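You operate a simulated robot arm through the tools that you are given. There is no shell and no other tool. Be economical: measure what you need, move in short steps, check, and stop when the job is done.

Carry out the task below with a simulated robot arm. There is one attempt and no reset: what you move stays moved.

TASK
Swap the blue record on the gramophone for the green one and play it on slow.
Fine: arm to its rest first; blue record on the empty stand; four turns of the crank; let it play four seconds at least. Where these are worked on the way, their far stop is far enough and under half their travel is too little: gramophone arm.

It is judged by the outcome, as a careful person would: the job done as asked, and still so three seconds after it is handed in. It fails if anything else is knocked over, pushed out of place, dropped, spilled or broken.

THE ROBOT
A 7-joint arm with a fingered hand on a trunk, on a base that drives. Base frame: it is fixed to the floor where the robot stands at the start and does not move with it; the origin is under the middle of the robot, x ahead of it, y to its left, z up. Units: cm, degrees, N and s.
With the tool pointing down near the work surface it reaches from about 40 to 74 cm from the robot's upright axis, wherever it stands. Its first joint turns from -166.0 to 166.0 degrees. Places, roughly: gramophone arm [70, -20, 110]; gramophone crank [50, 0, 90]; low record stand [60, -40, 90]; play lever [40, -20, 100]; speed dial [60, -20, 100]; top of the gramophone turntable [60, 0, 100]. Payload 3.4 kg.
The TCP is the grasp point between the finger pads, 2.5 cm short of the fingertips. In the tool frame z runs along the fingers and y along their closing line. The gripper opens to 8.8 cm. The gripper's body begins 2.9 cm behind the TCP. The gripper is a hand of 3 fingers: y runs from the thumb to the fingers, the wrist lies at [-1.3, -10.6, -17.4] in the tool frame, and closing takes about 1.5 s.
Orientation is that of the tool frame in the base frame, as [roll, pitch, yaw] about the fixed x, y, z axes, in that order (R = Rz(yaw) Ry(pitch) Rx(roll)). With the fingers straight down and the wrist toward the robot, the tool's x, y and z point along [0, 1, 0], [1, 0, 0] and [0, 0, -1] of the base frame.

THE INTERFACE
- The arm moves only by the tool arm_command. Its argument "plan" is a list of rows, each a list of 2 entries, a list of its own where there are three numbers: the shift along the tool's x, y, z in cm, then the turn, a rotation vector about the tool's x, y, z in degrees. In form: [[[x, y, z], [rx, ry, rz]], ...]. A call has 1 to 10 rows; each row shifts and turns the commanded pose from where the row before left it, along the tool's axes as they then stand. "jaw" is the finger opening in cm, from 0 to 8.8, set as the call begins (left out, the last holds). Each row takes 0.2 s and may step no farther than 5 cm and 8.6 degrees from the row before; otherwise, or with a gripper value out of range, the whole call is refused. Where a pose cannot be reached the arm comes as near as it can. A force on the tool above 60 N (or 10 N above the force at the start of the call, whichever is more), or a blocked arm, ends the call early, and 0.2 s more pass. The fingers move at their own pace (about 7.2 cm/s each) and stop on an object; they squeeze with about 32 N. The grip force told is the motor's: it shows also when the fingers shut on nothing. Time passes only in rows, and 0.2 s behind the last, so rows that do not move let the fingers close. It gives the time, the measured TCP pose, the force on the tool (base axes), the opening and the grip force at its end, in the units of the frame above (readings bear some noise), with the torque about the TCP (base axes, N m) and any sound that the robot's microphone picked up, and new pictures: "show" is both (left out), scene, wrist or none.
- Cameras (640 x 400 px; columns grow to the right, rows downward): "scene" is now at [2.6, 13.31, 152.16]; the picture's right is [-0.28, -0.96, 0.00], its down [-0.53, 0.15, -0.83] and it looks along [0.80, -0.23, -0.55] (base axes); focal length 273 px, centre (320, 200). "wrist" rides on the gripper at [5.8, -8.5, -10] in the tool frame; the picture's right is [-0.67, 0.35, -0.65], its down [-0.69, -0.63, 0.37] and it looks along [-0.28, 0.69, 0.66] (tool axes); focal length 261 px, centre (320, 200). There is no depth. A picture from a camera that has moved, and an enlarged one, comes with that camera's place and axes in the base frame and with its lens.
- lift_body(by): slides the trunk up (or, below 0, down) by that many cm; the arm and the scene camera ride with it, the base frame stays. It gives what a move gives, with no picture.
- steer(legs): drives the robot by 1 to 6 legs, each [ahead, left, turn to the left] in cm, cm and degrees, along the robot's own axes; the way and the turn of a leg run together, so that a leg with both is an arc; at most 150 cm and 180 degrees a leg. The arm and the cameras ride along, it lands a little off, and it stops where it bumps. It gives what a move gives, and a new picture of the scene camera.
- set_fingers(index, middle, thumb_bend, thumb_turn): sets how far each is bent, from 0 (flat) to 100 (curled in); at 30 the hand is open as for a grip, at 70 the pads meet at the TCP. One left out holds its place. A second passes; each finger stops where it meets its share of the squeeze, and holds until it gets a number again. A gripper value or a shape takes the hand back. It gives what a move gives, with no picture; readings hold the bend of each and the force on the fingers (four entries, about 0 where the hand has none), thumb and palm. thumb_turn goes from beside the hand (0) to across from the fingers (100), as for a grip.
- preshape(shape): the hand has 3 fingers and takes this shape, open, in about a second: jaw (thumb against the fingers, like two jaws); tri (thumb and two fingers); tip (a fingertip pinch); poke (one finger out to press); point (the index stretched); flat (the hand flat); cup (the hand cupped); fist (a fist). The gripper value then closes the fingers along that shape, each until it touches; the sizes above hold for jaw. It gives what a move gives, with no picture.
- pan_tilt(pan, tilt): turns the head with the scene camera to pan (to the left, within 155 degrees either way) and tilt (down, from -29 to 69), counted from straight ahead of the robot. It gives what a move gives, and a new picture of the scene camera.
- close_up(camera, box): a new picture of the part [left, top, right, bottom] of that camera's present view, enlarged. No time passes.
- finish_job(): hands the job in; it is judged then, once.

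Work in short steps. Places have to be worked out from the pictures, the camera data and where the tool is seen: move nearer, look again, correct. Check each grasp and each placing, and mend what went wrong. You have 120 turns and 260 pictures in all, those below and enlarged ones among them. Open the gripper and draw the arm clear of the work before you hand the job in, unless the task says otherwise; then end with one line.

The tools are called after "Emit:" by a JSON object that holds its "op" and its "data". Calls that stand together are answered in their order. arm_command: Moves the arm, as the interface text tells. Its arguments: {"type":"object","properties":{"plan":{"type":"array"},"jaw":{"type":"number"},"show":{"type":"string","enum":["both","scene","wrist","none"]}},"required":["plan"]} The other tools are called the same way: lift_body (by) slides the trunk up or down; preshape (shape) gives the hand a shape; set_fingers (index, middle, thumb_bend, thumb_turn) moves the fingers one by one; steer (legs) drives the base; pan_tilt (pan, tilt) turns the head that bears the scene camera; close_up (camera, box) takes an enlarged picture of a part of a camera's view; finish_job () hands the job in.

At the start:

```text
time: 0.0
tool_pos: [37.98, -17.24, 135.6]
orientation: [-180.0, 0.1, 90.0]
force: [0.7, 0.1, 0.7]
torque: [0.0, 0.01, -0.01]
width: 8.74
grip_force: 0.0
shape: jaw
bend: [30.0, 30.0, 30.0, 98.0]
finger forces: [0.0, 0.0, 0.0, 0.1, 0.1, 0.0]
trunk travel left (down, up): [-52.5, 6.5]
robot x, y, heading: [-0.13, 0.18, -0.1]
head pan, tilt: [-16.3, 33.6]
```

scene: 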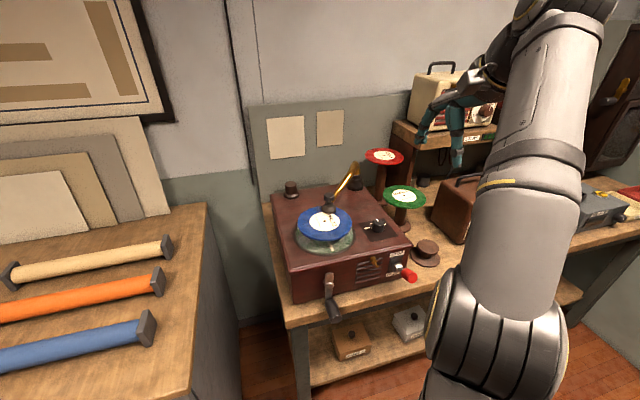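
wrist: 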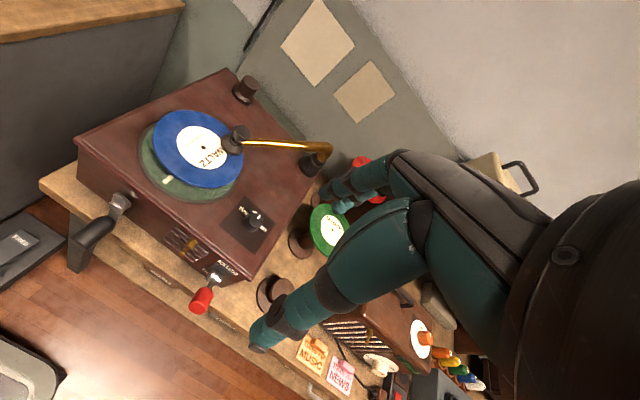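

I'll look closer at the gramophone and its controls first.

Emit:
{"op": "close_up", "data": {"camera": "scene", "box": [250, 140, 450, 330]}}

Emit:
{"op": "close_up", "data": {"camera": "wrist", "box": [60, 60, 360, 320]}}

```text
2.11 times, centred on (350, 235) of scene
camera zoom: at [2.6, 13.31, 152.16], right [-0.28, -0.96, 0.0], down [-0.53, 0.15, -0.83], along [0.8, -0.23, -0.55], focal length 574 px, centre (257, 126)
```

zoom: 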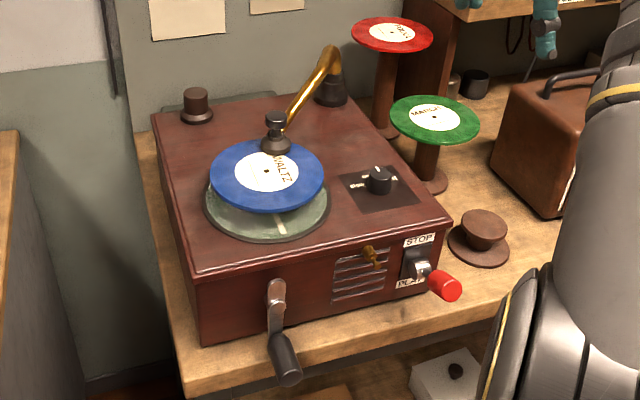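

```text
1.54 times, centred on (210, 190) of wrist
camera zoom: at [29.21, -11.43, 145.48], right [0.35, -0.67, 0.66], down [-0.63, -0.69, -0.36], along [0.69, -0.29, -0.66], focal length 401 px, centre (489, 215)
```

zoom: 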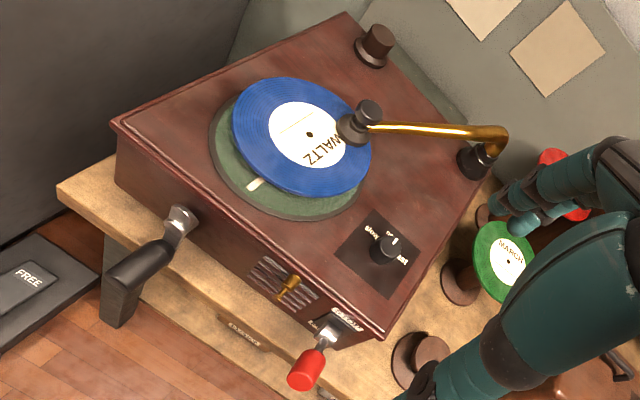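

Rough triangulation: blue record at (60,-4.5,105), its tonearm head at (64.5,-7,107), pivot at (83,-23), rest post at (82,0.6,103), dial at (58,-20,101), lever at (42,-23,96) and crank hub at (47,-2,97). I'll look down to see how much room the base has, and zoom in on the labels.

Emit:
{"op": "close_up", "data": {"camera": "wrist", "box": [190, 180, 290, 320]}}

Emit:
{"op": "close_up", "data": {"camera": "scene", "box": [340, 200, 430, 300]}}

Emit:
{"op": "pan_tilt", "data": {"pan": 0, "tilt": 65}}

```text
2.86 times, centred on (240, 250) of wrist
camera zoom: at [29.21, -11.43, 145.48], right [0.35, -0.67, 0.66], down [-0.63, -0.69, -0.36], along [0.69, -0.29, -0.66], focal length 745 px, centre (549, 57)
```

zoom: 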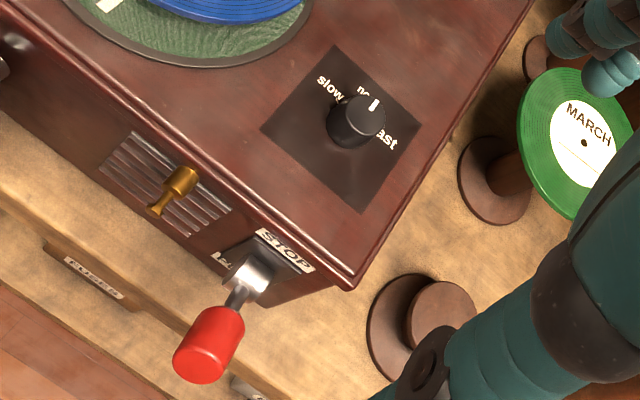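

```text
4.00 times, centred on (385, 250) of scene
camera zoom: at [2.6, 13.31, 152.16], right [-0.28, -0.96, 0.0], down [-0.53, 0.15, -0.83], along [0.8, -0.23, -0.55], focal length 1091 px, centre (60, 0)
```

zoom: 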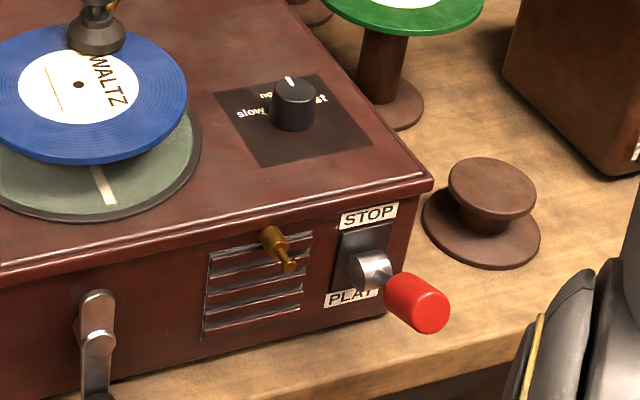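

```text
time: 1.0
tool_pos: [37.76, -17.26, 135.54]
orientation: [180.0, 0.0, 90.0]
force: [0.1, 0.5, 0.1]
torque: [0.0, -0.01, -0.01]
width: 8.72
grip_force: 0.0
shape: jaw
bend: [30.0, 30.0, 30.0, 98.0]
finger forces: [0.1, 0.1, 0.0, 0.1, 0.0, 0.0]
trunk travel left (down, up): [-52.5, 6.5]
robot x, y, heading: [-0.26, 0.15, -0.0]
head pan, tilt: [0.0, 65.0]
camera scene: at [0.15, 15.8, 147.96], right [0.0, -1.0, 0.0], down [-0.91, 0.0, -0.42], along [0.42, 0.0, -0.91], focal length 273 px, centre (320, 200)
```

scene: 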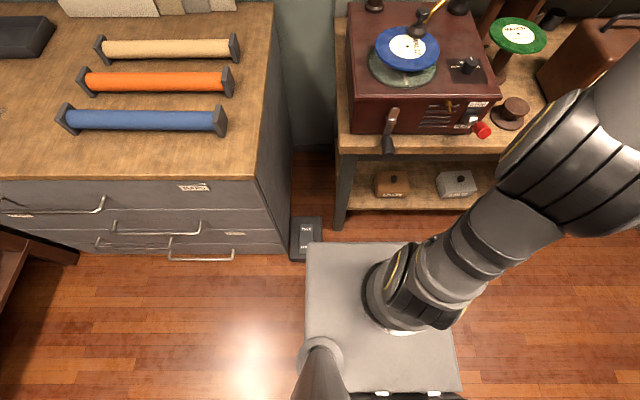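

The dial reads slow / normal / fast and the lever is up at STOP. There's a pedal on the floor just ahead-left of the base, so I'll shift right first and then go ahead. That brings the tonearm and rest post within reach.

Emit:
{"op": "steer", "data": {"legs": [[0, -16, 0], [8, 0, 0]]}}

Emit:
{"op": "pan_tilt", "data": {"pan": 0, "tilt": 40}}

```text
time: 3.1
tool_pos: [45.96, -33.61, 135.49]
orientation: [-179.9, -0.2, 90.0]
force: [0.5, 0.2, -0.1]
torque: [0.01, 0.03, -0.02]
width: 8.76
grip_force: 0.0
shape: jaw
bend: [30.0, 30.0, 30.0, 98.0]
finger forces: [0.0, 0.0, 0.0, 0.0, 0.0, 0.1]
trunk travel left (down, up): [-52.5, 6.5]
robot x, y, heading: [7.46, -16.32, 0.2]
head pan, tilt: [0.0, 65.0]
camera scene: at [8.33, -0.46, 147.95], right [0.0, -1.0, 0.0], down [-0.91, 0.0, -0.42], along [0.42, 0.0, -0.91], focal length 273 px, centre (320, 200)
```

scene: 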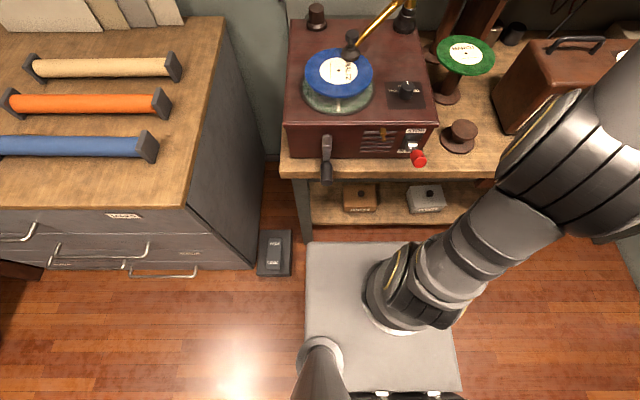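

```text
time: 4.0
tool_pos: [45.84, -33.45, 135.6]
orientation: [-180.0, 0.0, 89.9]
force: [-0.2, 0.2, 0.1]
torque: [-0.02, 0.01, 0.0]
width: 8.77
grip_force: 0.0
shape: jaw
bend: [30.0, 30.0, 30.0, 98.0]
finger forces: [0.0, 0.0, 0.0, 0.0, 0.0, 0.0]
trunk travel left (down, up): [-52.5, 6.5]
robot x, y, heading: [8.09, -16.26, 0.2]
head pan, tilt: [0.0, 40.0]
camera scene: at [10.62, -0.46, 151.18], right [0.0, -1.0, 0.0], down [-0.64, 0.0, -0.77], along [0.77, 0.0, -0.64], focal length 273 px, centre (320, 200)
```

scene: 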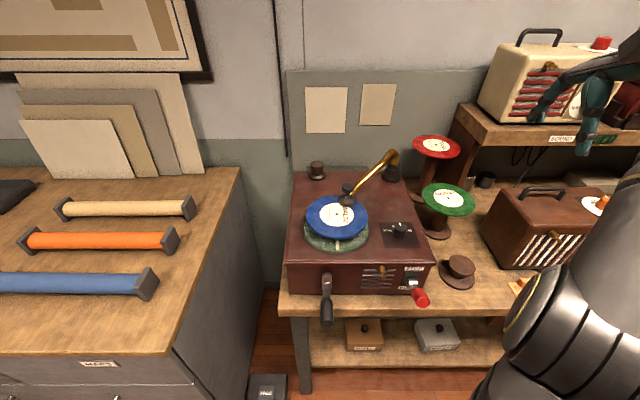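

The robot is clear of everything. I'll close the fingers and bring them above the near side of the tonearm tube for a closer look.

Emit:
{"op": "arm_command", "data": {"plan": [[[2, 3.2, 1], [0, 0, 0]], [[2, 3.2, 1], [0, 0, 0]], [[2, 3.2, 2], [0, 0, 0]], [[2, 3.2, 2], [0, 0, 0]], [[2, 3.2, 3], [0, 0, 0]], [[2, 3.2, 3], [0, 0, 0]], [[1, 1, 2], [0, 0, 0]]], "jaw": 0}}

```text
time: 5.5
tool_pos: [65.96, -20.47, 121.49]
orientation: [-180.0, 0.1, 90.0]
force: [-0.1, 0.9, 0.6]
torque: [0.03, -0.01, 0.0]
width: 0.01
grip_force: 31.9
shape: jaw
bend: [70.0, 70.0, 76.0, 100.0]
finger forces: [0.0, 0.0, 0.1, 0.1, 0.1, 0.1]
trunk travel left (down, up): [-52.5, 6.5]
robot x, y, heading: [8.11, -16.3, -0.1]
head pan, tilt: [0.0, 40.0]
camera scene: at [10.65, -0.45, 151.19], right [0.0, -1.0, 0.0], down [-0.64, 0.0, -0.77], along [0.77, 0.0, -0.64], focal length 273 px, centre (320, 200)
camera wrist: at [57.38, -14.6, 131.4], right [0.35, -0.67, 0.66], down [-0.63, -0.69, -0.36], along [0.69, -0.29, -0.66], focal length 261 px, centre (320, 200)
```

scene: 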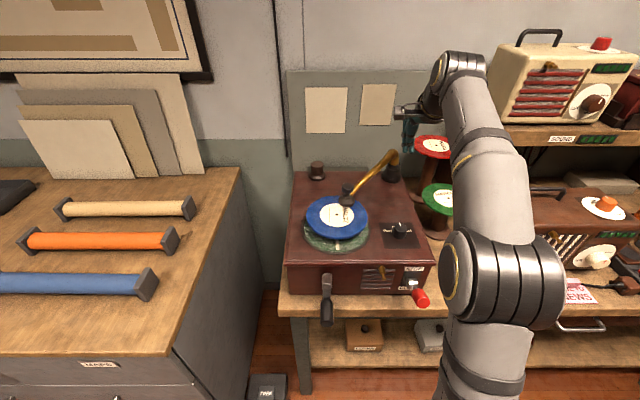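
wrist: 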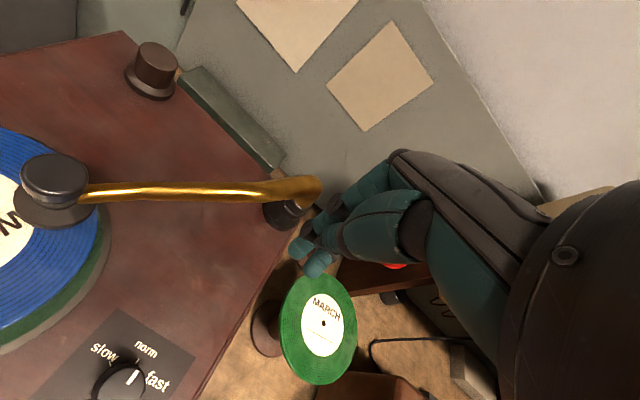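

Refined: the tube runs at z≈108 from the head (64,-7) to the elbow (82.5,-22), and the post top is at (82.4,0.8,104). I'll lower the closed fingers just on the near-right side of the tube.

Emit:
{"op": "arm_command", "data": {"plan": [[[0.5, 0.5, 4], [0, 0, 0]], [[0.5, 0.5, 4], [0, 0, 0]], [[1, 1, 3], [0, 0, 0]], [[1, 1, 2], [0, 0, 0]]]}}

```text
time: 6.5
tool_pos: [68.93, -17.47, 108.57]
orientation: [-179.9, 0.0, 90.0]
force: [-0.4, -0.4, 0.1]
torque: [-0.01, -0.03, -0.03]
width: 0.03
grip_force: 32.0
shape: jaw
bend: [70.0, 70.0, 76.0, 100.0]
finger forces: [0.3, 0.0, 0.0, 0.1, 0.0, 0.0]
trunk travel left (down, up): [-52.5, 6.5]
robot x, y, heading: [7.76, -16.25, 0.2]
head pan, tilt: [0.0, 40.0]
camera scene: at [10.64, -0.45, 151.19], right [0.0, -1.0, 0.0], down [-0.64, 0.0, -0.77], along [0.77, 0.0, -0.64], focal length 273 px, centre (320, 200)
camera wrist: at [60.41, -11.68, 118.45], right [0.35, -0.67, 0.66], down [-0.63, -0.69, -0.37], along [0.69, -0.29, -0.66], focal length 261 px, centre (320, 200)
```

scene: 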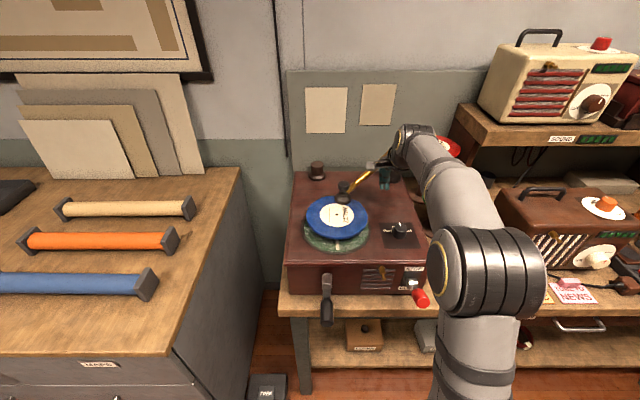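
wrist: 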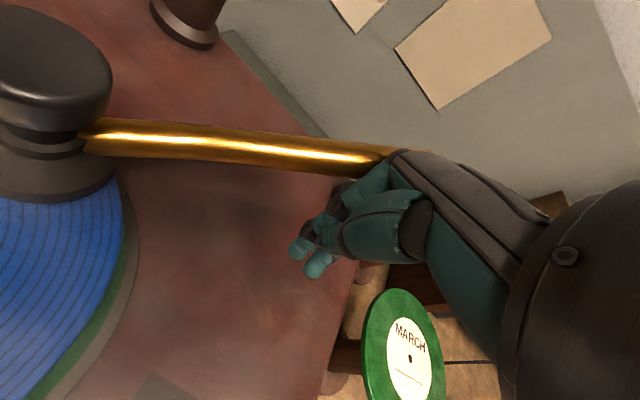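

The fingers are beside the tube, on the side away from the post. I'll push along the arc towards the post, a bit at a time.

Emit:
{"op": "arm_command", "data": {"plan": [[[0, 0, 0.8], [0, 0, 0]], [[1.5, 1, 0], [0, 0, 0]], [[1.5, 1, 0], [0, 0, 0]], [[1.2, 1.3, 0], [0, 0, 0]], [[1, 1.4, 0], [0, 0, 0]], [[0.8, 1.5, 0], [0, 0, 0]]]}}

```text
time: 8.0
tool_pos: [75.24, -11.42, 107.55]
orientation: [-179.8, 0.0, 90.0]
force: [0.0, 1.0, -0.8]
torque: [0.0, -0.01, 0.03]
width: 0.0
grip_force: 31.9
shape: jaw
bend: [70.0, 70.0, 76.0, 100.0]
finger forces: [0.0, 0.1, 0.0, 0.0, 0.0, 0.0]
trunk travel left (down, up): [-52.5, 6.5]
robot x, y, heading: [7.85, -16.17, -0.1]
head pan, tilt: [0.0, 40.0]
camera scene: at [10.66, -0.44, 151.18], right [0.0, -1.0, 0.0], down [-0.64, 0.0, -0.77], along [0.77, 0.0, -0.64], focal length 273 px, centre (320, 200)
camera wrist: at [66.68, -5.6, 117.6], right [0.35, -0.67, 0.66], down [-0.63, -0.69, -0.36], along [0.69, -0.29, -0.66], focal length 261 px, centre (320, 200)
```

scene: 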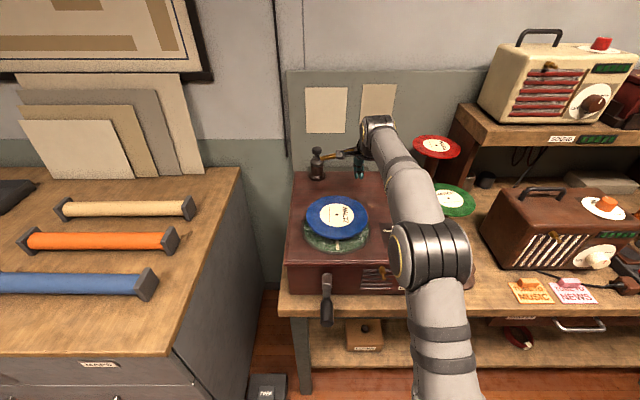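
wrist: 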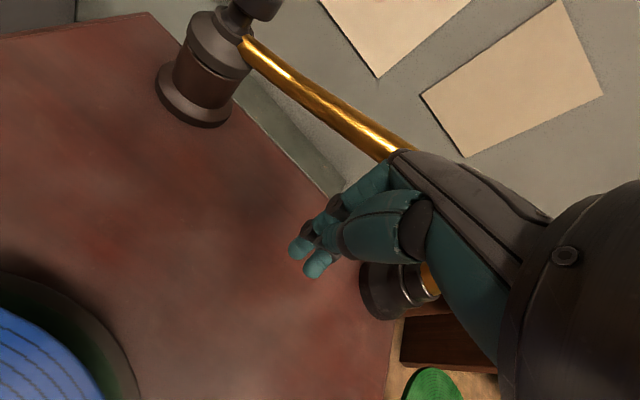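

The head already seems to be over the post, with no force left on the tool. I'll zoom in to check.

Emit:
{"op": "close_up", "data": {"camera": "scene", "box": [280, 120, 440, 220]}}

Emit:
{"op": "close_up", "data": {"camera": "wrist", "box": [120, 0, 360, 150]}}

```text
4.00 times, centred on (360, 170) of scene
camera zoom: at [10.66, -0.44, 151.18], right [0.0, -1.0, 0.0], down [-0.64, 0.0, -0.77], along [0.77, 0.0, -0.64], focal length 1091 px, centre (160, 320)
```

zoom: 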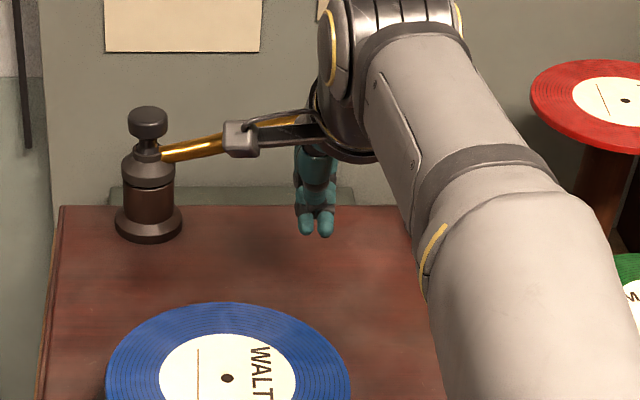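

```text
2.67 times, centred on (240, 75) of wrist
camera zoom: at [66.68, -5.6, 117.6], right [0.35, -0.67, 0.66], down [-0.63, -0.69, -0.36], along [0.69, -0.29, -0.66], focal length 695 px, centre (533, 533)
```

zoom: 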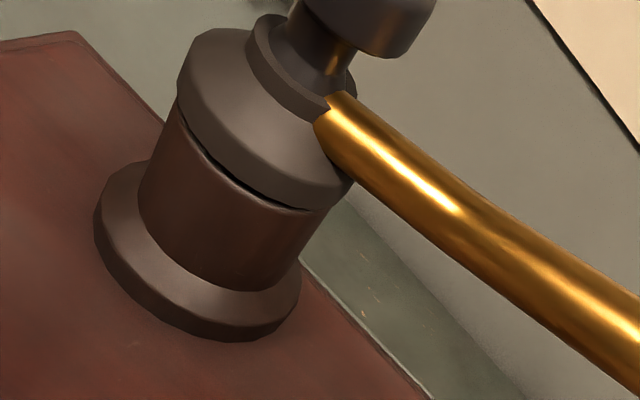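

The tonearm now sits on its rest. To pinch the records by the rim I want the thumb above, the fingers below and the hand pointing ahead, so I'll lift clear and then back the base up.

Emit:
{"op": "arm_command", "data": {"plan": [[[-0.6, -1, 0], [0, 0, 0]], [[0, -1, -4], [0, 0, 0]], [[0, 0, -5], [0, 0, 0]], [[0, 0, -5], [0, 0, 0]], [[0, -3, -4], [0, 0, 0]], [[0, -4, -3], [0, 0, 0]], [[0, -4, -1], [0, 0, 0]]], "jaw": 8.8, "show": "none"}}

Emit:
{"op": "steer", "data": {"legs": [[-17, -6, 0]]}}

```text
time: 9.6
tool_pos: [61.14, -11.83, 127.22]
orientation: [-180.0, 0.1, 89.9]
force: [-1.2, -0.6, -0.4]
torque: [0.03, 0.03, 0.02]
width: 8.8
grip_force: 0.1
shape: jaw
bend: [30.0, 30.0, 30.0, 98.0]
finger forces: [0.0, 0.1, 0.0, 0.0, 0.1, 0.1]
out of reach, approached as far as the arm can: row 4
trunk travel left (down, up): [-52.5, 6.5]
robot x, y, heading: [8.13, -15.99, -0.2]
head pan, tilt: [0.0, 40.0]
```

```text
time: 11.1
tool_pos: [44.02, -17.88, 127.13]
orientation: [-180.0, 0.0, 90.0]
force: [-0.2, 0.5, -0.6]
torque: [0.0, -0.03, 0.03]
width: 8.79
grip_force: 0.0
shape: jaw
bend: [30.0, 30.0, 30.0, 98.0]
finger forces: [0.1, 0.0, 0.0, 0.1, 0.0, 0.0]
trunk travel left (down, up): [-52.5, 6.5]
robot x, y, heading: [-8.8, -22.41, -0.3]
head pan, tilt: [0.0, 40.0]
camera scene: at [-6.61, -6.58, 151.19], right [0.0, -1.0, 0.0], down [-0.64, 0.0, -0.77], along [0.77, 0.0, -0.64], focal length 273 px, centre (320, 200)
```

scene: 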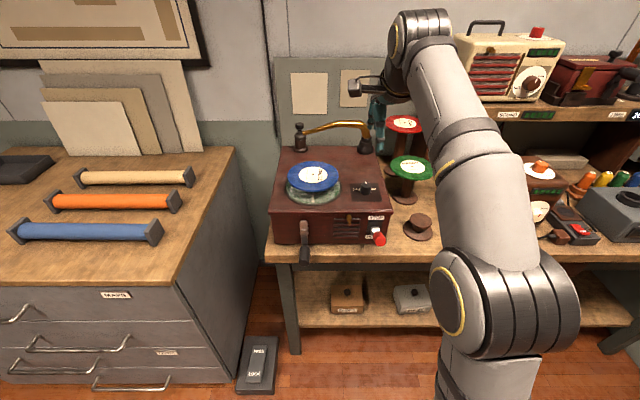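

I'll begin the reorientation in free space, turning towards thumb-up with the fingers pointing left, and watch that the arm follows.

Emit:
{"op": "arm_command", "data": {"plan": [[[0, 0, 0], [4.9, 4.9, 4.9]], [[0, 0, 0], [4.9, 4.9, 4.9]], [[0, 0, 0], [4.9, 4.9, 4.9]], [[0, 0, 0], [4.9, 4.9, 4.9]], [[0, 0, 0], [4.9, 4.9, 4.9]], [[0, 0, 0], [4.9, 4.9, 4.9]], [[0, 0, 0], [4.9, 4.9, 4.9]], [[0, 0, 0], [4.9, 4.9, 4.9]], [[0, 0, 0], [4.9, 4.9, 4.9]], [[0, 0, 0], [4.9, 4.9, 4.9]]], "show": "scene"}}

```text
time: 13.3
tool_pos: [41.83, -18.46, 124.37]
orientation: [-114.0, -15.6, 23.9]
force: [-0.1, -0.2, -0.7]
torque: [0.05, 0.0, -0.03]
width: 8.77
grip_force: 0.0
shape: jaw
bend: [30.0, 30.0, 30.0, 98.0]
finger forces: [0.1, 0.0, 0.0, 0.1, 0.0, 0.0]
out of reach, approached as far as the arm can: row 4, 5, 6, 8
trunk travel left (down, up): [-52.5, 6.5]
robot x, y, heading: [-9.1, -22.4, 0.1]
head pan, tilt: [0.0, 40.0]
camera scene: at [-6.5, -6.56, 151.19], right [0.0, -1.0, 0.0], down [-0.64, 0.0, -0.77], along [0.77, 0.0, -0.64], focal length 273 px, centre (320, 200)
```

scene: 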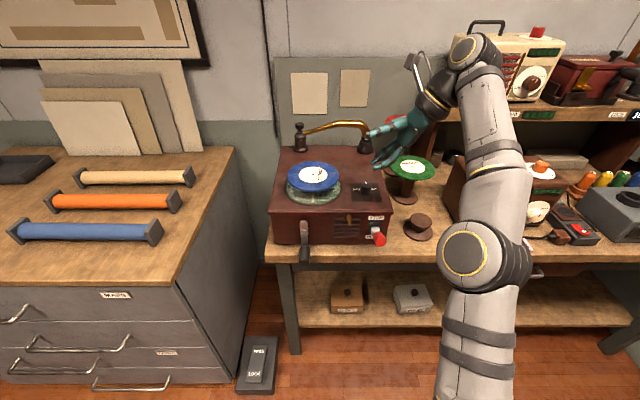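

It tracks with slight lag. I'll continue to the full side-pointing pose.

Emit:
{"op": "arm_command", "data": {"plan": [[[0, 0, 0], [4.9, 4.9, 4.9]], [[0, 0, 0], [4.9, 4.9, 4.9]], [[0, 0, 0], [4.9, 4.9, 4.9]], [[0, 0, 0], [4.9, 4.9, 4.9]], [[0, 0, 0], [0.7, 0.7, 0.7]]], "show": "both"}}

```text
time: 14.5
tool_pos: [41.98, -18.54, 124.31]
orientation: [-90.0, 0.1, -0.1]
force: [0.1, 0.6, -0.3]
torque: [-0.01, -0.01, 0.0]
width: 8.79
grip_force: 0.0
shape: jaw
bend: [30.0, 30.0, 30.0, 98.0]
finger forces: [0.0, 0.1, 0.0, 0.0, 0.1, 0.0]
trunk travel left (down, up): [-52.5, 6.5]
robot x, y, heading: [-8.8, -22.4, -0.0]
head pan, tilt: [0.0, 40.0]
camera scene: at [-6.52, -6.55, 151.18], right [0.0, -1.0, 0.0], down [-0.64, 0.0, -0.77], along [0.77, 0.0, -0.64], focal length 273 px, centre (320, 200)
camera wrist: at [47.7, -28.45, 132.84], right [-0.67, -0.65, -0.35], down [-0.68, 0.37, 0.63], along [-0.28, 0.66, -0.69], focal length 261 px, centre (320, 200)
```

scene: 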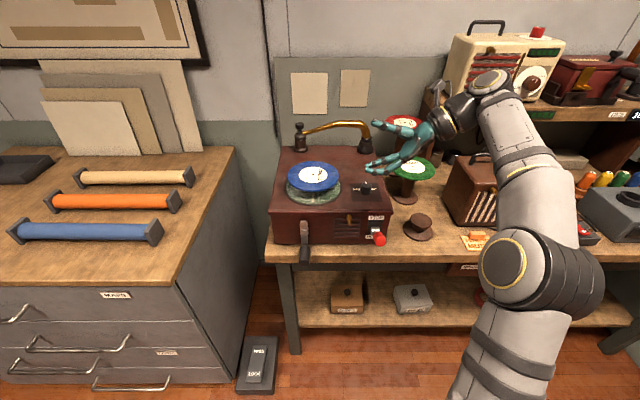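
wrist: 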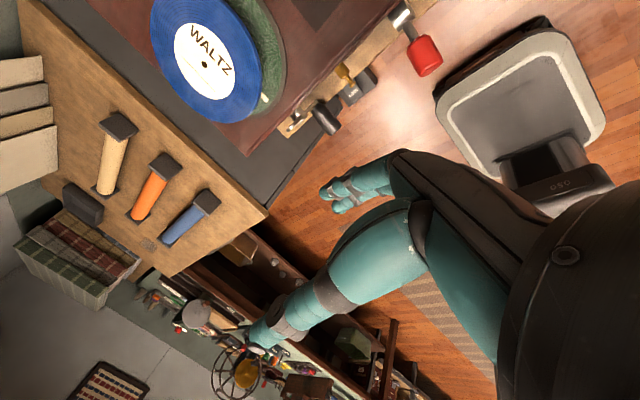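

The pose is exact. Now I'll yaw the hand towards straight ahead, turning about the tool's y by about 60°.

Emit:
{"op": "arm_command", "data": {"plan": [[[0, 0, 0], [0, 8.5, 0]], [[0, 0, 0], [0, 8.5, 0]], [[0, 0, 0], [0, 8.5, 0]], [[0, 0, 0], [0, 8.5, 0]], [[0, 0, 0], [0, 8.5, 0]], [[0, 0, 0], [0, 8.5, 0]], [[0, 0, 0], [0, 8.5, 0]]], "show": "both"}}

```text
time: 16.1
tool_pos: [41.91, -18.54, 124.45]
orientation: [-90.1, 0.0, -59.7]
force: [-0.1, -0.5, -0.1]
torque: [-0.03, 0.03, -0.01]
width: 8.77
grip_force: 0.1
shape: jaw
bend: [30.0, 30.0, 30.0, 98.0]
finger forces: [0.0, 0.1, 0.0, 0.1, 0.1, 0.0]
trunk travel left (down, up): [-52.5, 6.5]
robot x, y, heading: [-9.07, -22.45, -0.2]
head pan, tilt: [0.0, 40.0]
camera scene: at [-6.54, -6.53, 151.18], right [0.0, -1.0, 0.0], down [-0.64, 0.0, -0.77], along [0.77, 0.0, -0.64], focal length 273 px, centre (320, 200)
camera wrist: at [36.25, -28.51, 132.83], right [-0.9, 0.25, -0.35], down [-0.03, 0.78, 0.63], along [0.43, 0.58, -0.69], focal length 261 px, centre (320, 200)
```

scene: 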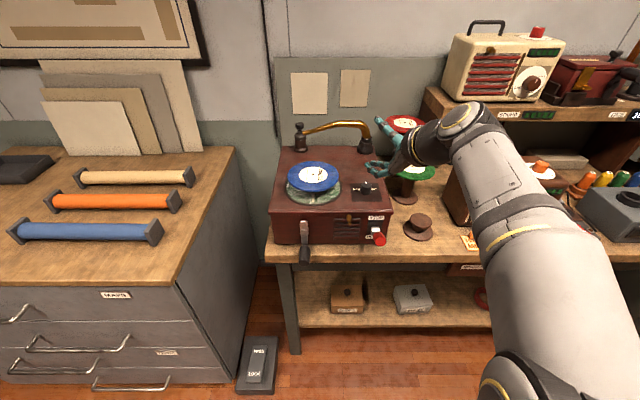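
wrist: 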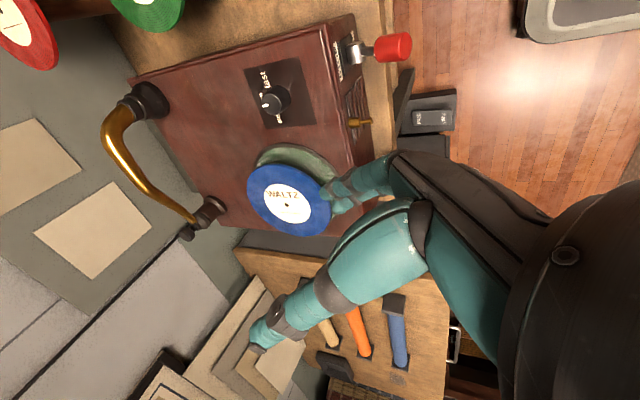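

The hand is thumb-up, pointing at azimuth 30°, and the record is confirmed at (59.5,-4.6,105.5). I'll narrow the opening to 3 cm and come to a pre-grasp just outside the rim and slightly above it.

Emit:
{"op": "arm_command", "data": {"plan": [[[-0.62, 2.9, 2], [0, 0, 0]], [[-0.62, 2.9, 2], [0, 0, 0]], [[-0.62, 2.9, 2], [0, 0, 0]], [[-0.62, 2.9, 2], [0, 0, 0]], [[-0.62, 2.6, 2], [0, 0, 0]]], "jaw": 3}}

Emit:
{"op": "close_up", "data": {"camera": "scene", "box": [250, 110, 430, 260]}}

```text
time: 17.3
tool_pos: [49.09, -10.73, 110.09]
orientation: [-90.1, -0.1, -59.5]
force: [-0.7, 0.1, -1.4]
torque: [0.01, 0.01, 0.0]
width: 3.01
grip_force: 0.1
shape: jaw
bend: [74.0, 51.0, 73.0, 100.0]
finger forces: [0.1, 0.1, 0.0, 0.0, 0.0, 0.1]
trunk travel left (down, up): [-52.5, 6.5]
robot x, y, heading: [-9.07, -22.63, -0.2]
head pan, tilt: [0.0, 40.0]
camera scene: at [-6.49, -6.54, 151.18], right [0.0, -1.0, 0.0], down [-0.64, 0.0, -0.77], along [0.77, 0.0, -0.64], focal length 273 px, centre (320, 200)
camera wrist: at [43.37, -20.73, 118.59], right [-0.9, 0.24, -0.35], down [-0.03, 0.78, 0.63], along [0.42, 0.58, -0.7], focal length 261 px, centre (320, 200)
```

scene: 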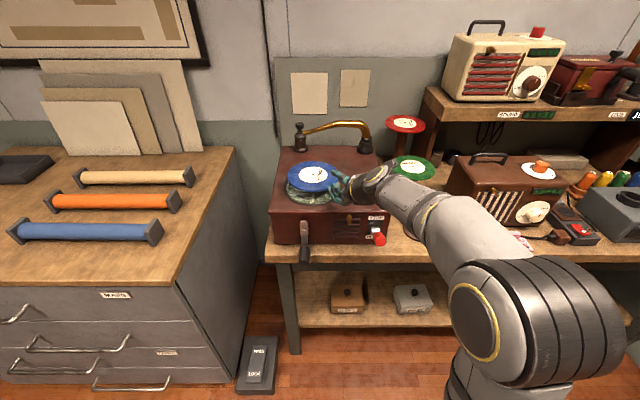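
wrist: 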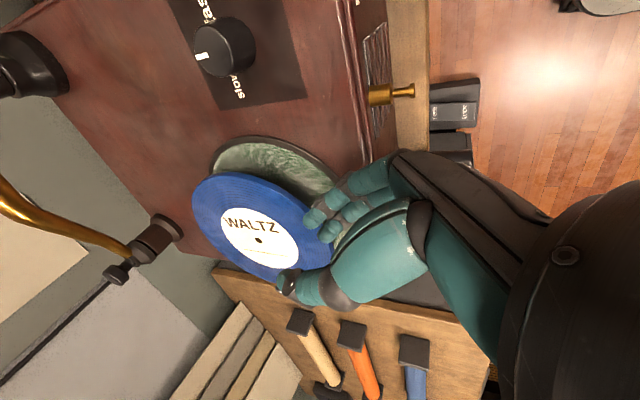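

```text
2.67 times, centred on (340, 185) of scene
camera zoom: at [-6.49, -6.54, 151.18], right [0.0, -1.0, 0.0], down [-0.64, 0.0, -0.77], along [0.77, 0.0, -0.64], focal length 727 px, centre (267, 240)
```

zoom: 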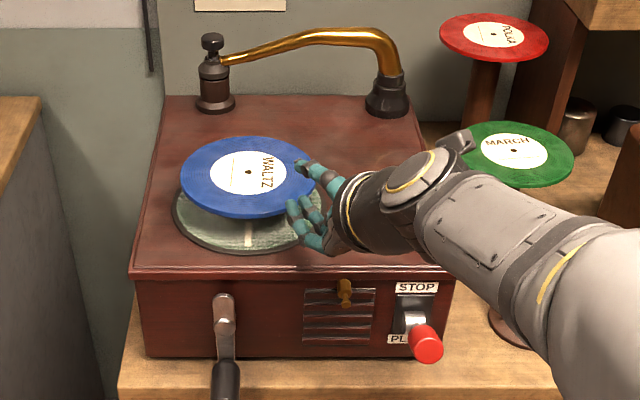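

Heights from the view: record rim at z≈105.4, turntable top at about 102. I'll drop to 105.4 outside the rim and check before sliding in.

Emit:
{"op": "arm_command", "data": {"plan": [[[0, 2.5, 0], [0, 0, 0]], [[0, 2.2, 0], [0, 0, 0]], [[0, 0, 1.2], [0, 0, 0]]], "show": "none"}}

Emit:
{"op": "close_up", "data": {"camera": "scene", "box": [280, 150, 360, 220]}}

Emit:
{"op": "close_up", "data": {"camera": "wrist", "box": [180, 120, 420, 320]}}

```text
time: 18.1
tool_pos: [49.97, -10.49, 105.46]
orientation: [-89.9, 0.0, -59.5]
force: [-10.2, -2.8, 8.4]
torque: [-0.14, 0.54, 0.07]
width: 2.94
grip_force: 0.0
shape: jaw
bend: [74.0, 54.0, 73.0, 100.0]
finger forces: [0.0, 12.1, 0.0, 0.0, 0.0, 0.0]
trunk travel left (down, up): [-52.5, 6.5]
robot x, y, heading: [-9.02, -22.73, -0.1]
head pan, tilt: [0.0, 40.0]
```

```text
5.71 times, centred on (320, 185) of scene
camera zoom: at [-6.79, -6.63, 151.21], right [0.0, -1.0, 0.0], down [-0.64, 0.0, -0.77], along [0.77, 0.0, -0.64], focal length 1558 px, centre (320, 286)
```

zoom: 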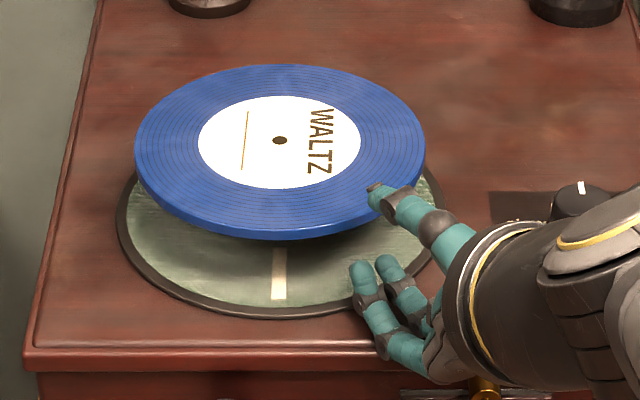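

```text
2.00 times, centred on (300, 220) of wrist
camera zoom: at [44.18, -20.42, 114.03], right [-0.9, 0.25, -0.35], down [-0.03, 0.78, 0.63], along [0.43, 0.58, -0.69], focal length 521 px, centre (360, 160)
```

zoom: 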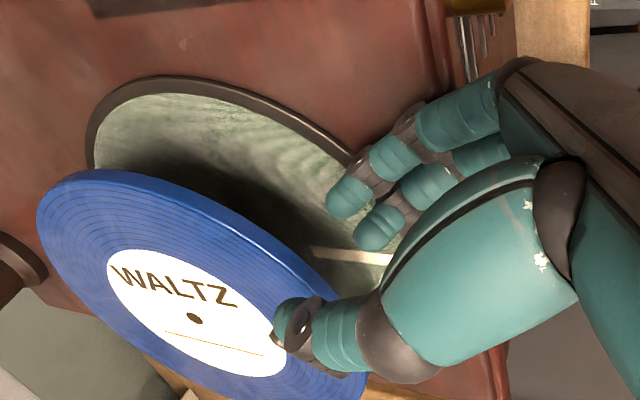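

The middle finger's knuckle touched, probably on the box's front edge. I'll back off, lift, and pitch the hand nose-down about 24° so the knuckles ride higher and the fingertips lie flat under the record.

Emit:
{"op": "arm_command", "data": {"plan": [[[0, 0, -1.2], [0, 0, 0]], [[0, -2.5, 0], [0, 0, 0]], [[0, -2, 0], [0, 0, 0]], [[0, 0, 0], [-8, 0, 0]], [[0, 0, 0], [-8, 0, 0]], [[0, 0, 0], [-8, 0, 0]]], "show": "wrist"}}

Emit:
{"op": "close_up", "data": {"camera": "scene", "box": [280, 140, 370, 220]}}

```text
time: 19.5
tool_pos: [49.05, -10.84, 109.96]
orientation: [-114.2, -0.1, -59.7]
force: [-1.1, -0.5, 0.6]
torque: [0.0, 0.01, 0.0]
width: 3.03
grip_force: 0.1
shape: jaw
bend: [74.0, 52.0, 73.0, 100.0]
finger forces: [0.0, 0.2, 0.0, 0.0, 0.0, 0.0]
trunk travel left (down, up): [-52.5, 6.5]
robot x, y, heading: [-8.84, -22.3, -0.1]
head pan, tilt: [0.0, 40.0]
camera wrist: at [47.08, -18.56, 121.68], right [-0.98, 0.2, -0.05], down [0.16, 0.89, 0.42], along [0.13, 0.41, -0.9], focal length 261 px, centre (320, 200)
```

wrist: 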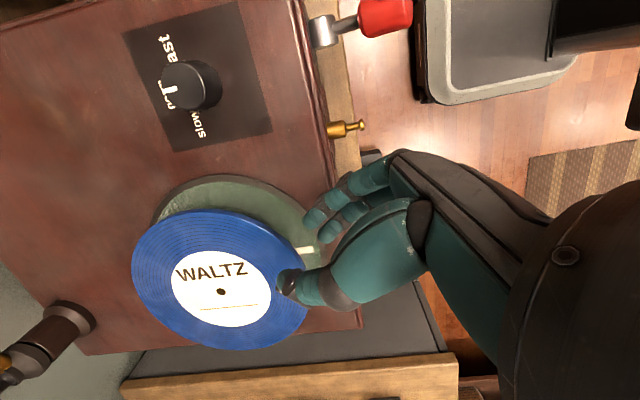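

```text
5.00 times, centred on (325, 180) of scene
camera zoom: at [-6.5, -6.54, 151.18], right [0.0, -1.0, 0.0], down [-0.64, 0.0, -0.77], along [0.77, 0.0, -0.64], focal length 1363 px, centre (295, 300)
```

zoom: 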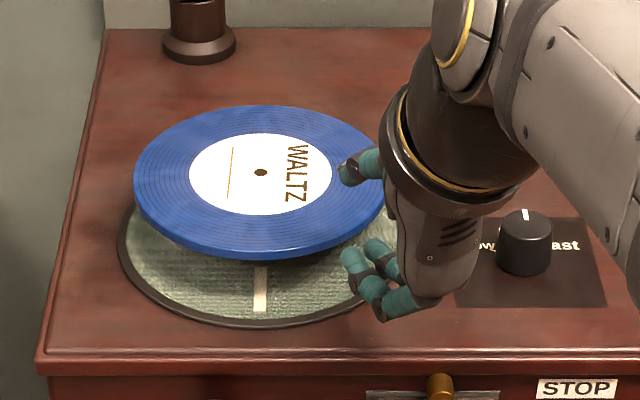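

Projecting the fingertips through the wrist camera, they sit about 1.6 cm below the TCP and 1 cm ahead of it, and the thumb tip about 2 cm above. I'll ease the pitch to 12°, drop to z=106 and slide halfway in.

Emit:
{"op": "arm_command", "data": {"plan": [[[0, 0, 0], [8, 0, 0]], [[0, 0, 0], [4, 0, 0]], [[0, 1.95, 0.42], [0, 0, 0]], [[0, 1.95, 0.42], [0, 0, 0]], [[0, -0.3, 1.4], [0, 0, 0]], [[0, -0.3, 1.4], [0, 0, 0]]], "show": "wrist"}}

Emit:
{"op": "close_up", "data": {"camera": "scene", "box": [280, 140, 370, 220]}}

```text
time: 20.9
tool_pos: [51.54, -9.35, 105.95]
orientation: [-102.0, 0.0, -59.6]
force: [0.2, -0.4, 0.1]
torque: [0.0, 0.04, -0.01]
width: 3.03
grip_force: 0.1
shape: jaw
bend: [74.0, 52.0, 73.0, 100.0]
finger forces: [0.1, 0.1, 0.0, 0.1, 0.0, 0.1]
trunk travel left (down, up): [-52.5, 6.5]
robot x, y, heading: [-9.35, -22.13, -0.1]
head pan, tilt: [0.0, 40.0]
camera wrist: at [47.55, -18.3, 116.3], right [-0.95, 0.22, -0.2], down [0.07, 0.84, 0.54], along [0.29, 0.5, -0.82], focal length 261 px, centre (320, 200)
```

wrist: 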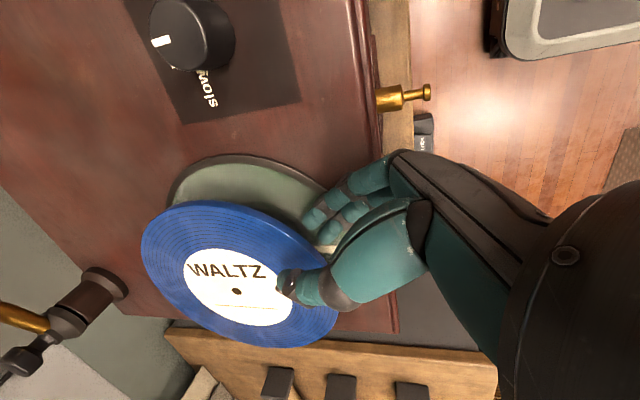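

```text
5.00 times, centred on (325, 180) of scene
camera zoom: at [-6.5, -6.53, 151.18], right [0.0, -1.0, 0.0], down [-0.64, 0.0, -0.77], along [0.77, 0.0, -0.64], focal length 1363 px, centre (295, 300)
```

zoom: 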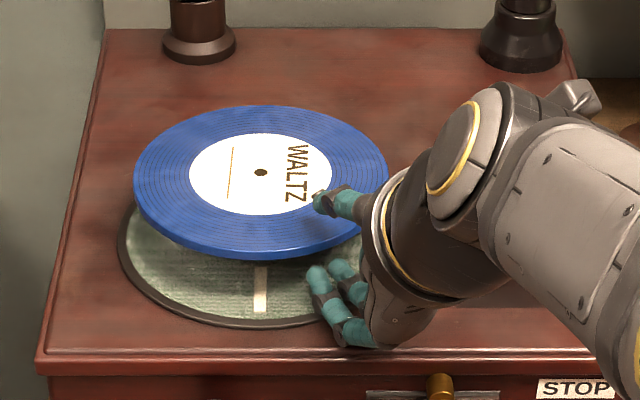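

No contact, and the fingertips are below the rim with the thumb above it. I'll slide in another 2.8 cm.

Emit:
{"op": "arm_command", "data": {"plan": [[[0, -0.3, 1.4], [0, 0, 0]], [[0, -0.3, 1.4], [0, 0, 0]]], "show": "wrist"}}

Emit:
{"op": "close_up", "data": {"camera": "scene", "box": [280, 140, 370, 220]}}

```text
time: 21.5
tool_pos: [54.1, -7.74, 106.09]
orientation: [-102.2, 0.0, -59.5]
force: [-0.2, 0.7, -0.5]
torque: [0.0, -0.03, 0.03]
width: 3.01
grip_force: 0.1
shape: jaw
bend: [74.0, 52.0, 73.0, 100.0]
finger forces: [0.0, 0.0, 0.0, 0.0, 0.0, 0.0]
trunk travel left (down, up): [-52.5, 6.5]
robot x, y, heading: [-9.41, -22.6, -0.1]
head pan, tilt: [0.0, 40.0]
camera wrist: at [50.01, -16.79, 116.32], right [-0.95, 0.22, -0.2], down [0.07, 0.84, 0.54], along [0.29, 0.5, -0.82], focal length 261 px, centre (320, 200)
```

wrist: 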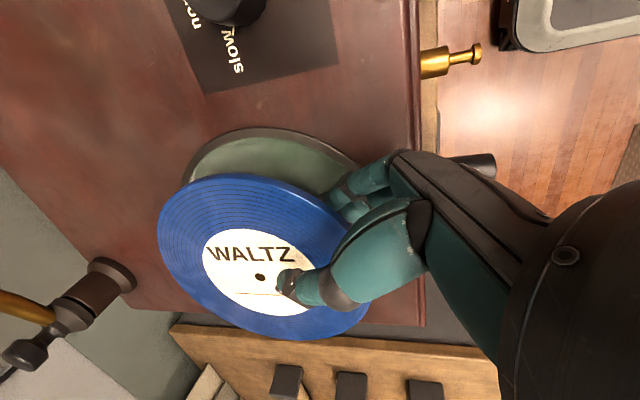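

```text
5.00 times, centred on (325, 180) of scene
camera zoom: at [-6.5, -6.53, 151.18], right [0.0, -1.0, 0.0], down [-0.64, 0.0, -0.77], along [0.77, 0.0, -0.64], focal length 1363 px, centre (295, 300)
```

zoom: 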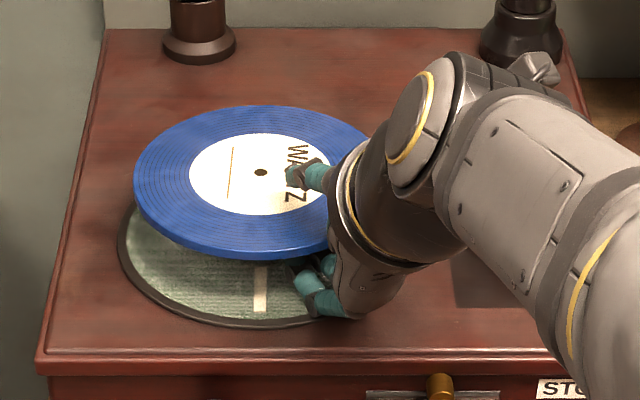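

The fingers are under and the thumb is over. I'll close the grip.

Emit:
{"op": "arm_command", "data": {"plan": [[[0, 0, 0], [0, 0, 0]], [[0, 0, 0], [0, 0, 0]], [[0, 0, 0], [0, 0, 0]], [[0, 0, 0], [0, 0, 0]], [[0, 0, 0], [0, 0, 0]], [[0, 0, 0], [0, 0, 0]]], "jaw": 0, "show": "wrist"}}

Emit:
{"op": "close_up", "data": {"camera": "scene", "box": [280, 140, 370, 220]}}

```text
time: 22.9
tool_pos: [54.01, -7.77, 106.1]
orientation: [-102.1, 0.0, -59.5]
force: [0.6, 0.2, -0.5]
torque: [-0.02, -0.03, -0.01]
width: 0.1
grip_force: 31.9
shape: jaw
bend: [70.0, 69.0, 71.0, 100.0]
finger forces: [18.8, 10.1, 0.1, 0.0, 28.5, 0.0]
trunk travel left (down, up): [-52.5, 6.5]
robot x, y, heading: [-9.49, -22.28, -0.1]
head pan, tilt: [0.0, 40.0]
camera wrist: at [49.98, -16.8, 116.33], right [-0.95, 0.22, -0.2], down [0.07, 0.84, 0.54], along [0.29, 0.5, -0.82], focal length 261 px, centre (320, 200)
```

wrist: 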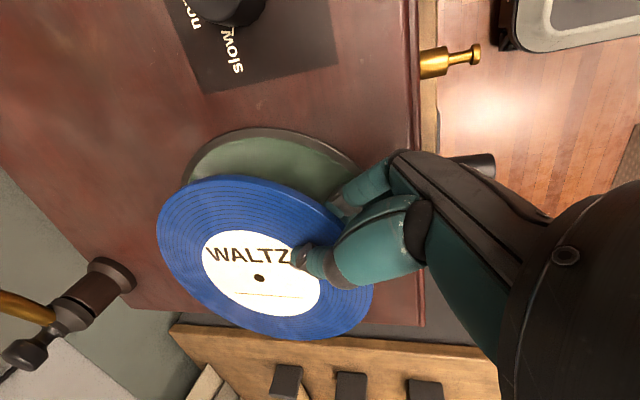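

```text
5.00 times, centred on (325, 180) of scene
camera zoom: at [-6.51, -6.54, 151.18], right [0.0, -1.0, 0.0], down [-0.64, 0.0, -0.77], along [0.77, 0.0, -0.64], focal length 1363 px, centre (295, 300)
```

zoom: 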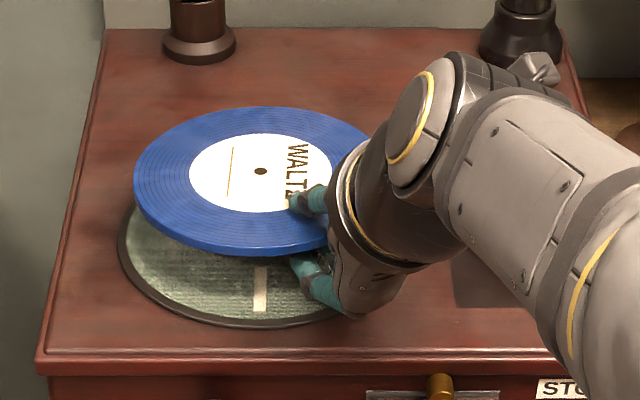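

Both sides are loaded, with 29 N on the thumb. I'll lift straight up in small steps.

Emit:
{"op": "arm_command", "data": {"plan": [[[0, -0.98, -0.21], [0, 0, 0]], [[0, -0.98, -0.21], [0, 0, 0]], [[0, -1.96, -0.42], [0, 0, 0]], [[0, -1.96, -0.42], [0, 0, 0]], [[0, -1.96, -0.42], [0, 0, 0]]], "show": "both"}}

```text
time: 24.1
tool_pos: [54.01, -7.97, 113.87]
orientation: [-102.2, 0.0, -59.4]
force: [0.6, 0.8, -1.0]
torque: [-0.07, 0.05, 0.01]
width: 0.1
grip_force: 32.0
shape: jaw
bend: [70.0, 69.0, 71.0, 100.0]
finger forces: [19.5, 10.3, 0.1, 0.0, 28.7, 0.1]
trunk travel left (down, up): [-52.5, 6.5]
robot x, y, heading: [-9.16, -22.42, -0.2]
head pan, tilt: [0.0, 40.0]
camera scene: at [-6.51, -6.54, 151.18], right [0.0, -1.0, 0.0], down [-0.64, 0.0, -0.77], along [0.77, 0.0, -0.64], focal length 273 px, centre (320, 200)
camera wrist: at [50.01, -17.0, 124.34], right [-0.96, 0.22, -0.2], down [0.07, 0.84, 0.54], along [0.29, 0.5, -0.82], focal length 261 px, centre (320, 200)
```

scene: 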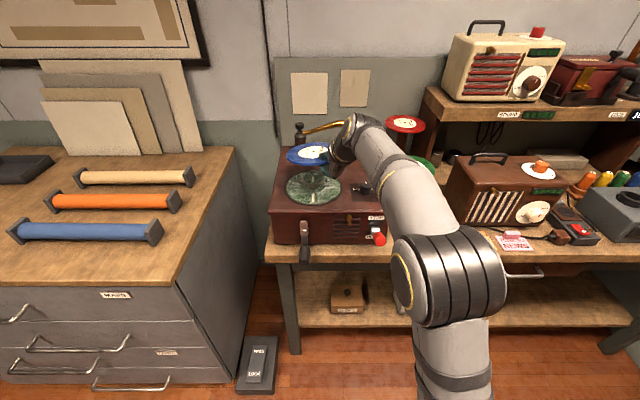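
wrist: 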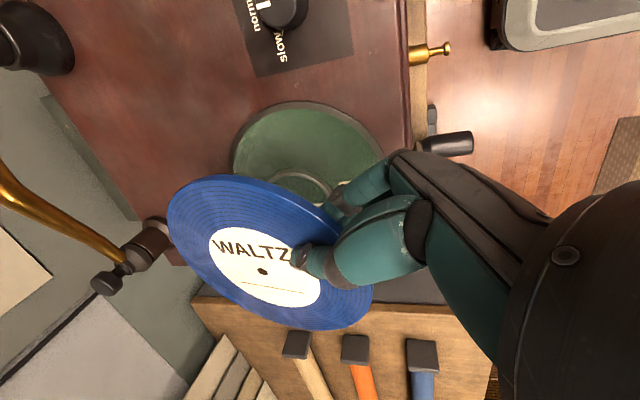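

Lifted cleanly. I'll zoom in to check the record's tilt, the bare turntable and the empty stand.

Emit:
{"op": "close_up", "data": {"camera": "scene", "box": [260, 110, 380, 220]}}

Emit:
{"op": "close_up", "data": {"camera": "wrist", "box": [160, 80, 400, 230]}}

```text
3.64 times, centred on (320, 165) of scene
camera zoom: at [-6.51, -6.54, 151.18], right [0.0, -1.0, 0.0], down [-0.64, 0.0, -0.77], along [0.77, 0.0, -0.64], focal length 991 px, centre (320, 327)
```

zoom: 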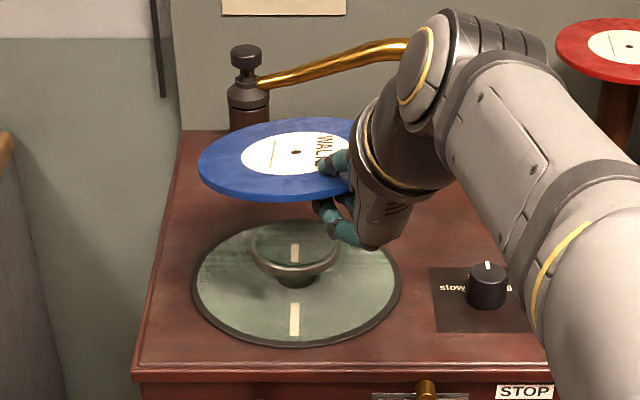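

```text
2.67 times, centred on (280, 155) of wrist
camera zoom: at [50.01, -17.0, 124.34], right [-0.96, 0.22, -0.2], down [0.07, 0.84, 0.54], along [0.29, 0.5, -0.82], focal length 695 px, centre (427, 320)
```

zoom: 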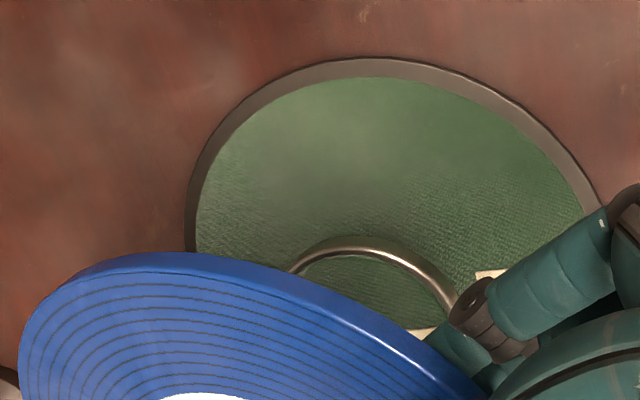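

The turntable carries a raised hub ring, so the record just rests on it. The record's centre is 6.4 cm ahead of the TCP. I'll carry it right at height to a spot above the low stand and look down.

Emit:
{"op": "arm_command", "data": {"plan": [[[0, -1.96, -0.42], [0, 0, 0]], [[3.2, 0.39, -1.83], [0, 0, 0]], [[3.2, 0.39, -1.83], [0, 0, 0]], [[3.2, 0.39, -1.83], [0, 0, 0]], [[3.2, 0.39, -1.83], [0, 0, 0]], [[3.2, 0.39, -1.83], [0, 0, 0]], [[3.2, 0.39, -1.83], [0, 0, 0]], [[3.2, 0.39, -1.83], [0, 0, 0]]], "show": "both"}}

```text
time: 25.9
tool_pos: [53.96, -33.95, 115.79]
orientation: [-102.2, 0.0, -59.4]
force: [-0.2, -0.2, -1.3]
torque: [0.01, 0.08, 0.02]
width: 0.09
grip_force: 32.3
shape: jaw
bend: [70.0, 69.0, 71.0, 100.0]
finger forces: [19.5, 10.6, 0.0, 0.0, 28.9, 0.1]
trunk travel left (down, up): [-52.5, 6.5]
robot x, y, heading: [-9.33, -22.24, 0.1]
head pan, tilt: [0.0, 40.0]
camera scene: at [-6.49, -6.6, 151.19], right [0.0, -1.0, 0.0], down [-0.64, 0.0, -0.77], along [0.77, 0.0, -0.64], focal length 273 px, centre (320, 200)
camera wrist: at [49.93, -42.81, 126.26], right [-0.96, 0.21, -0.2], down [0.07, 0.84, 0.54], along [0.29, 0.5, -0.82], focal length 261 px, centre (320, 200)
```

scene: 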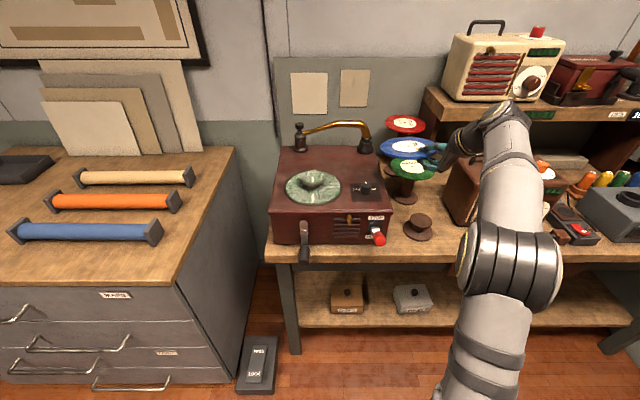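
wrist: 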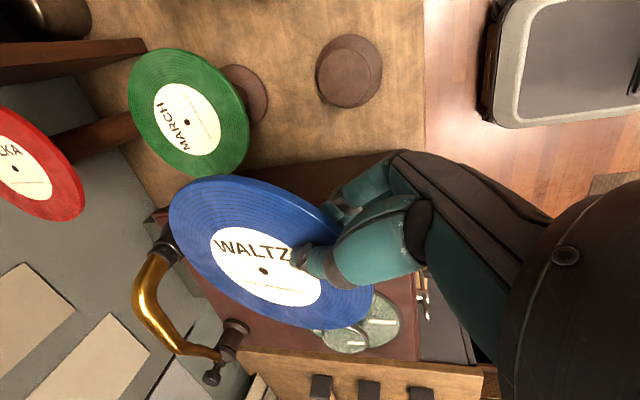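

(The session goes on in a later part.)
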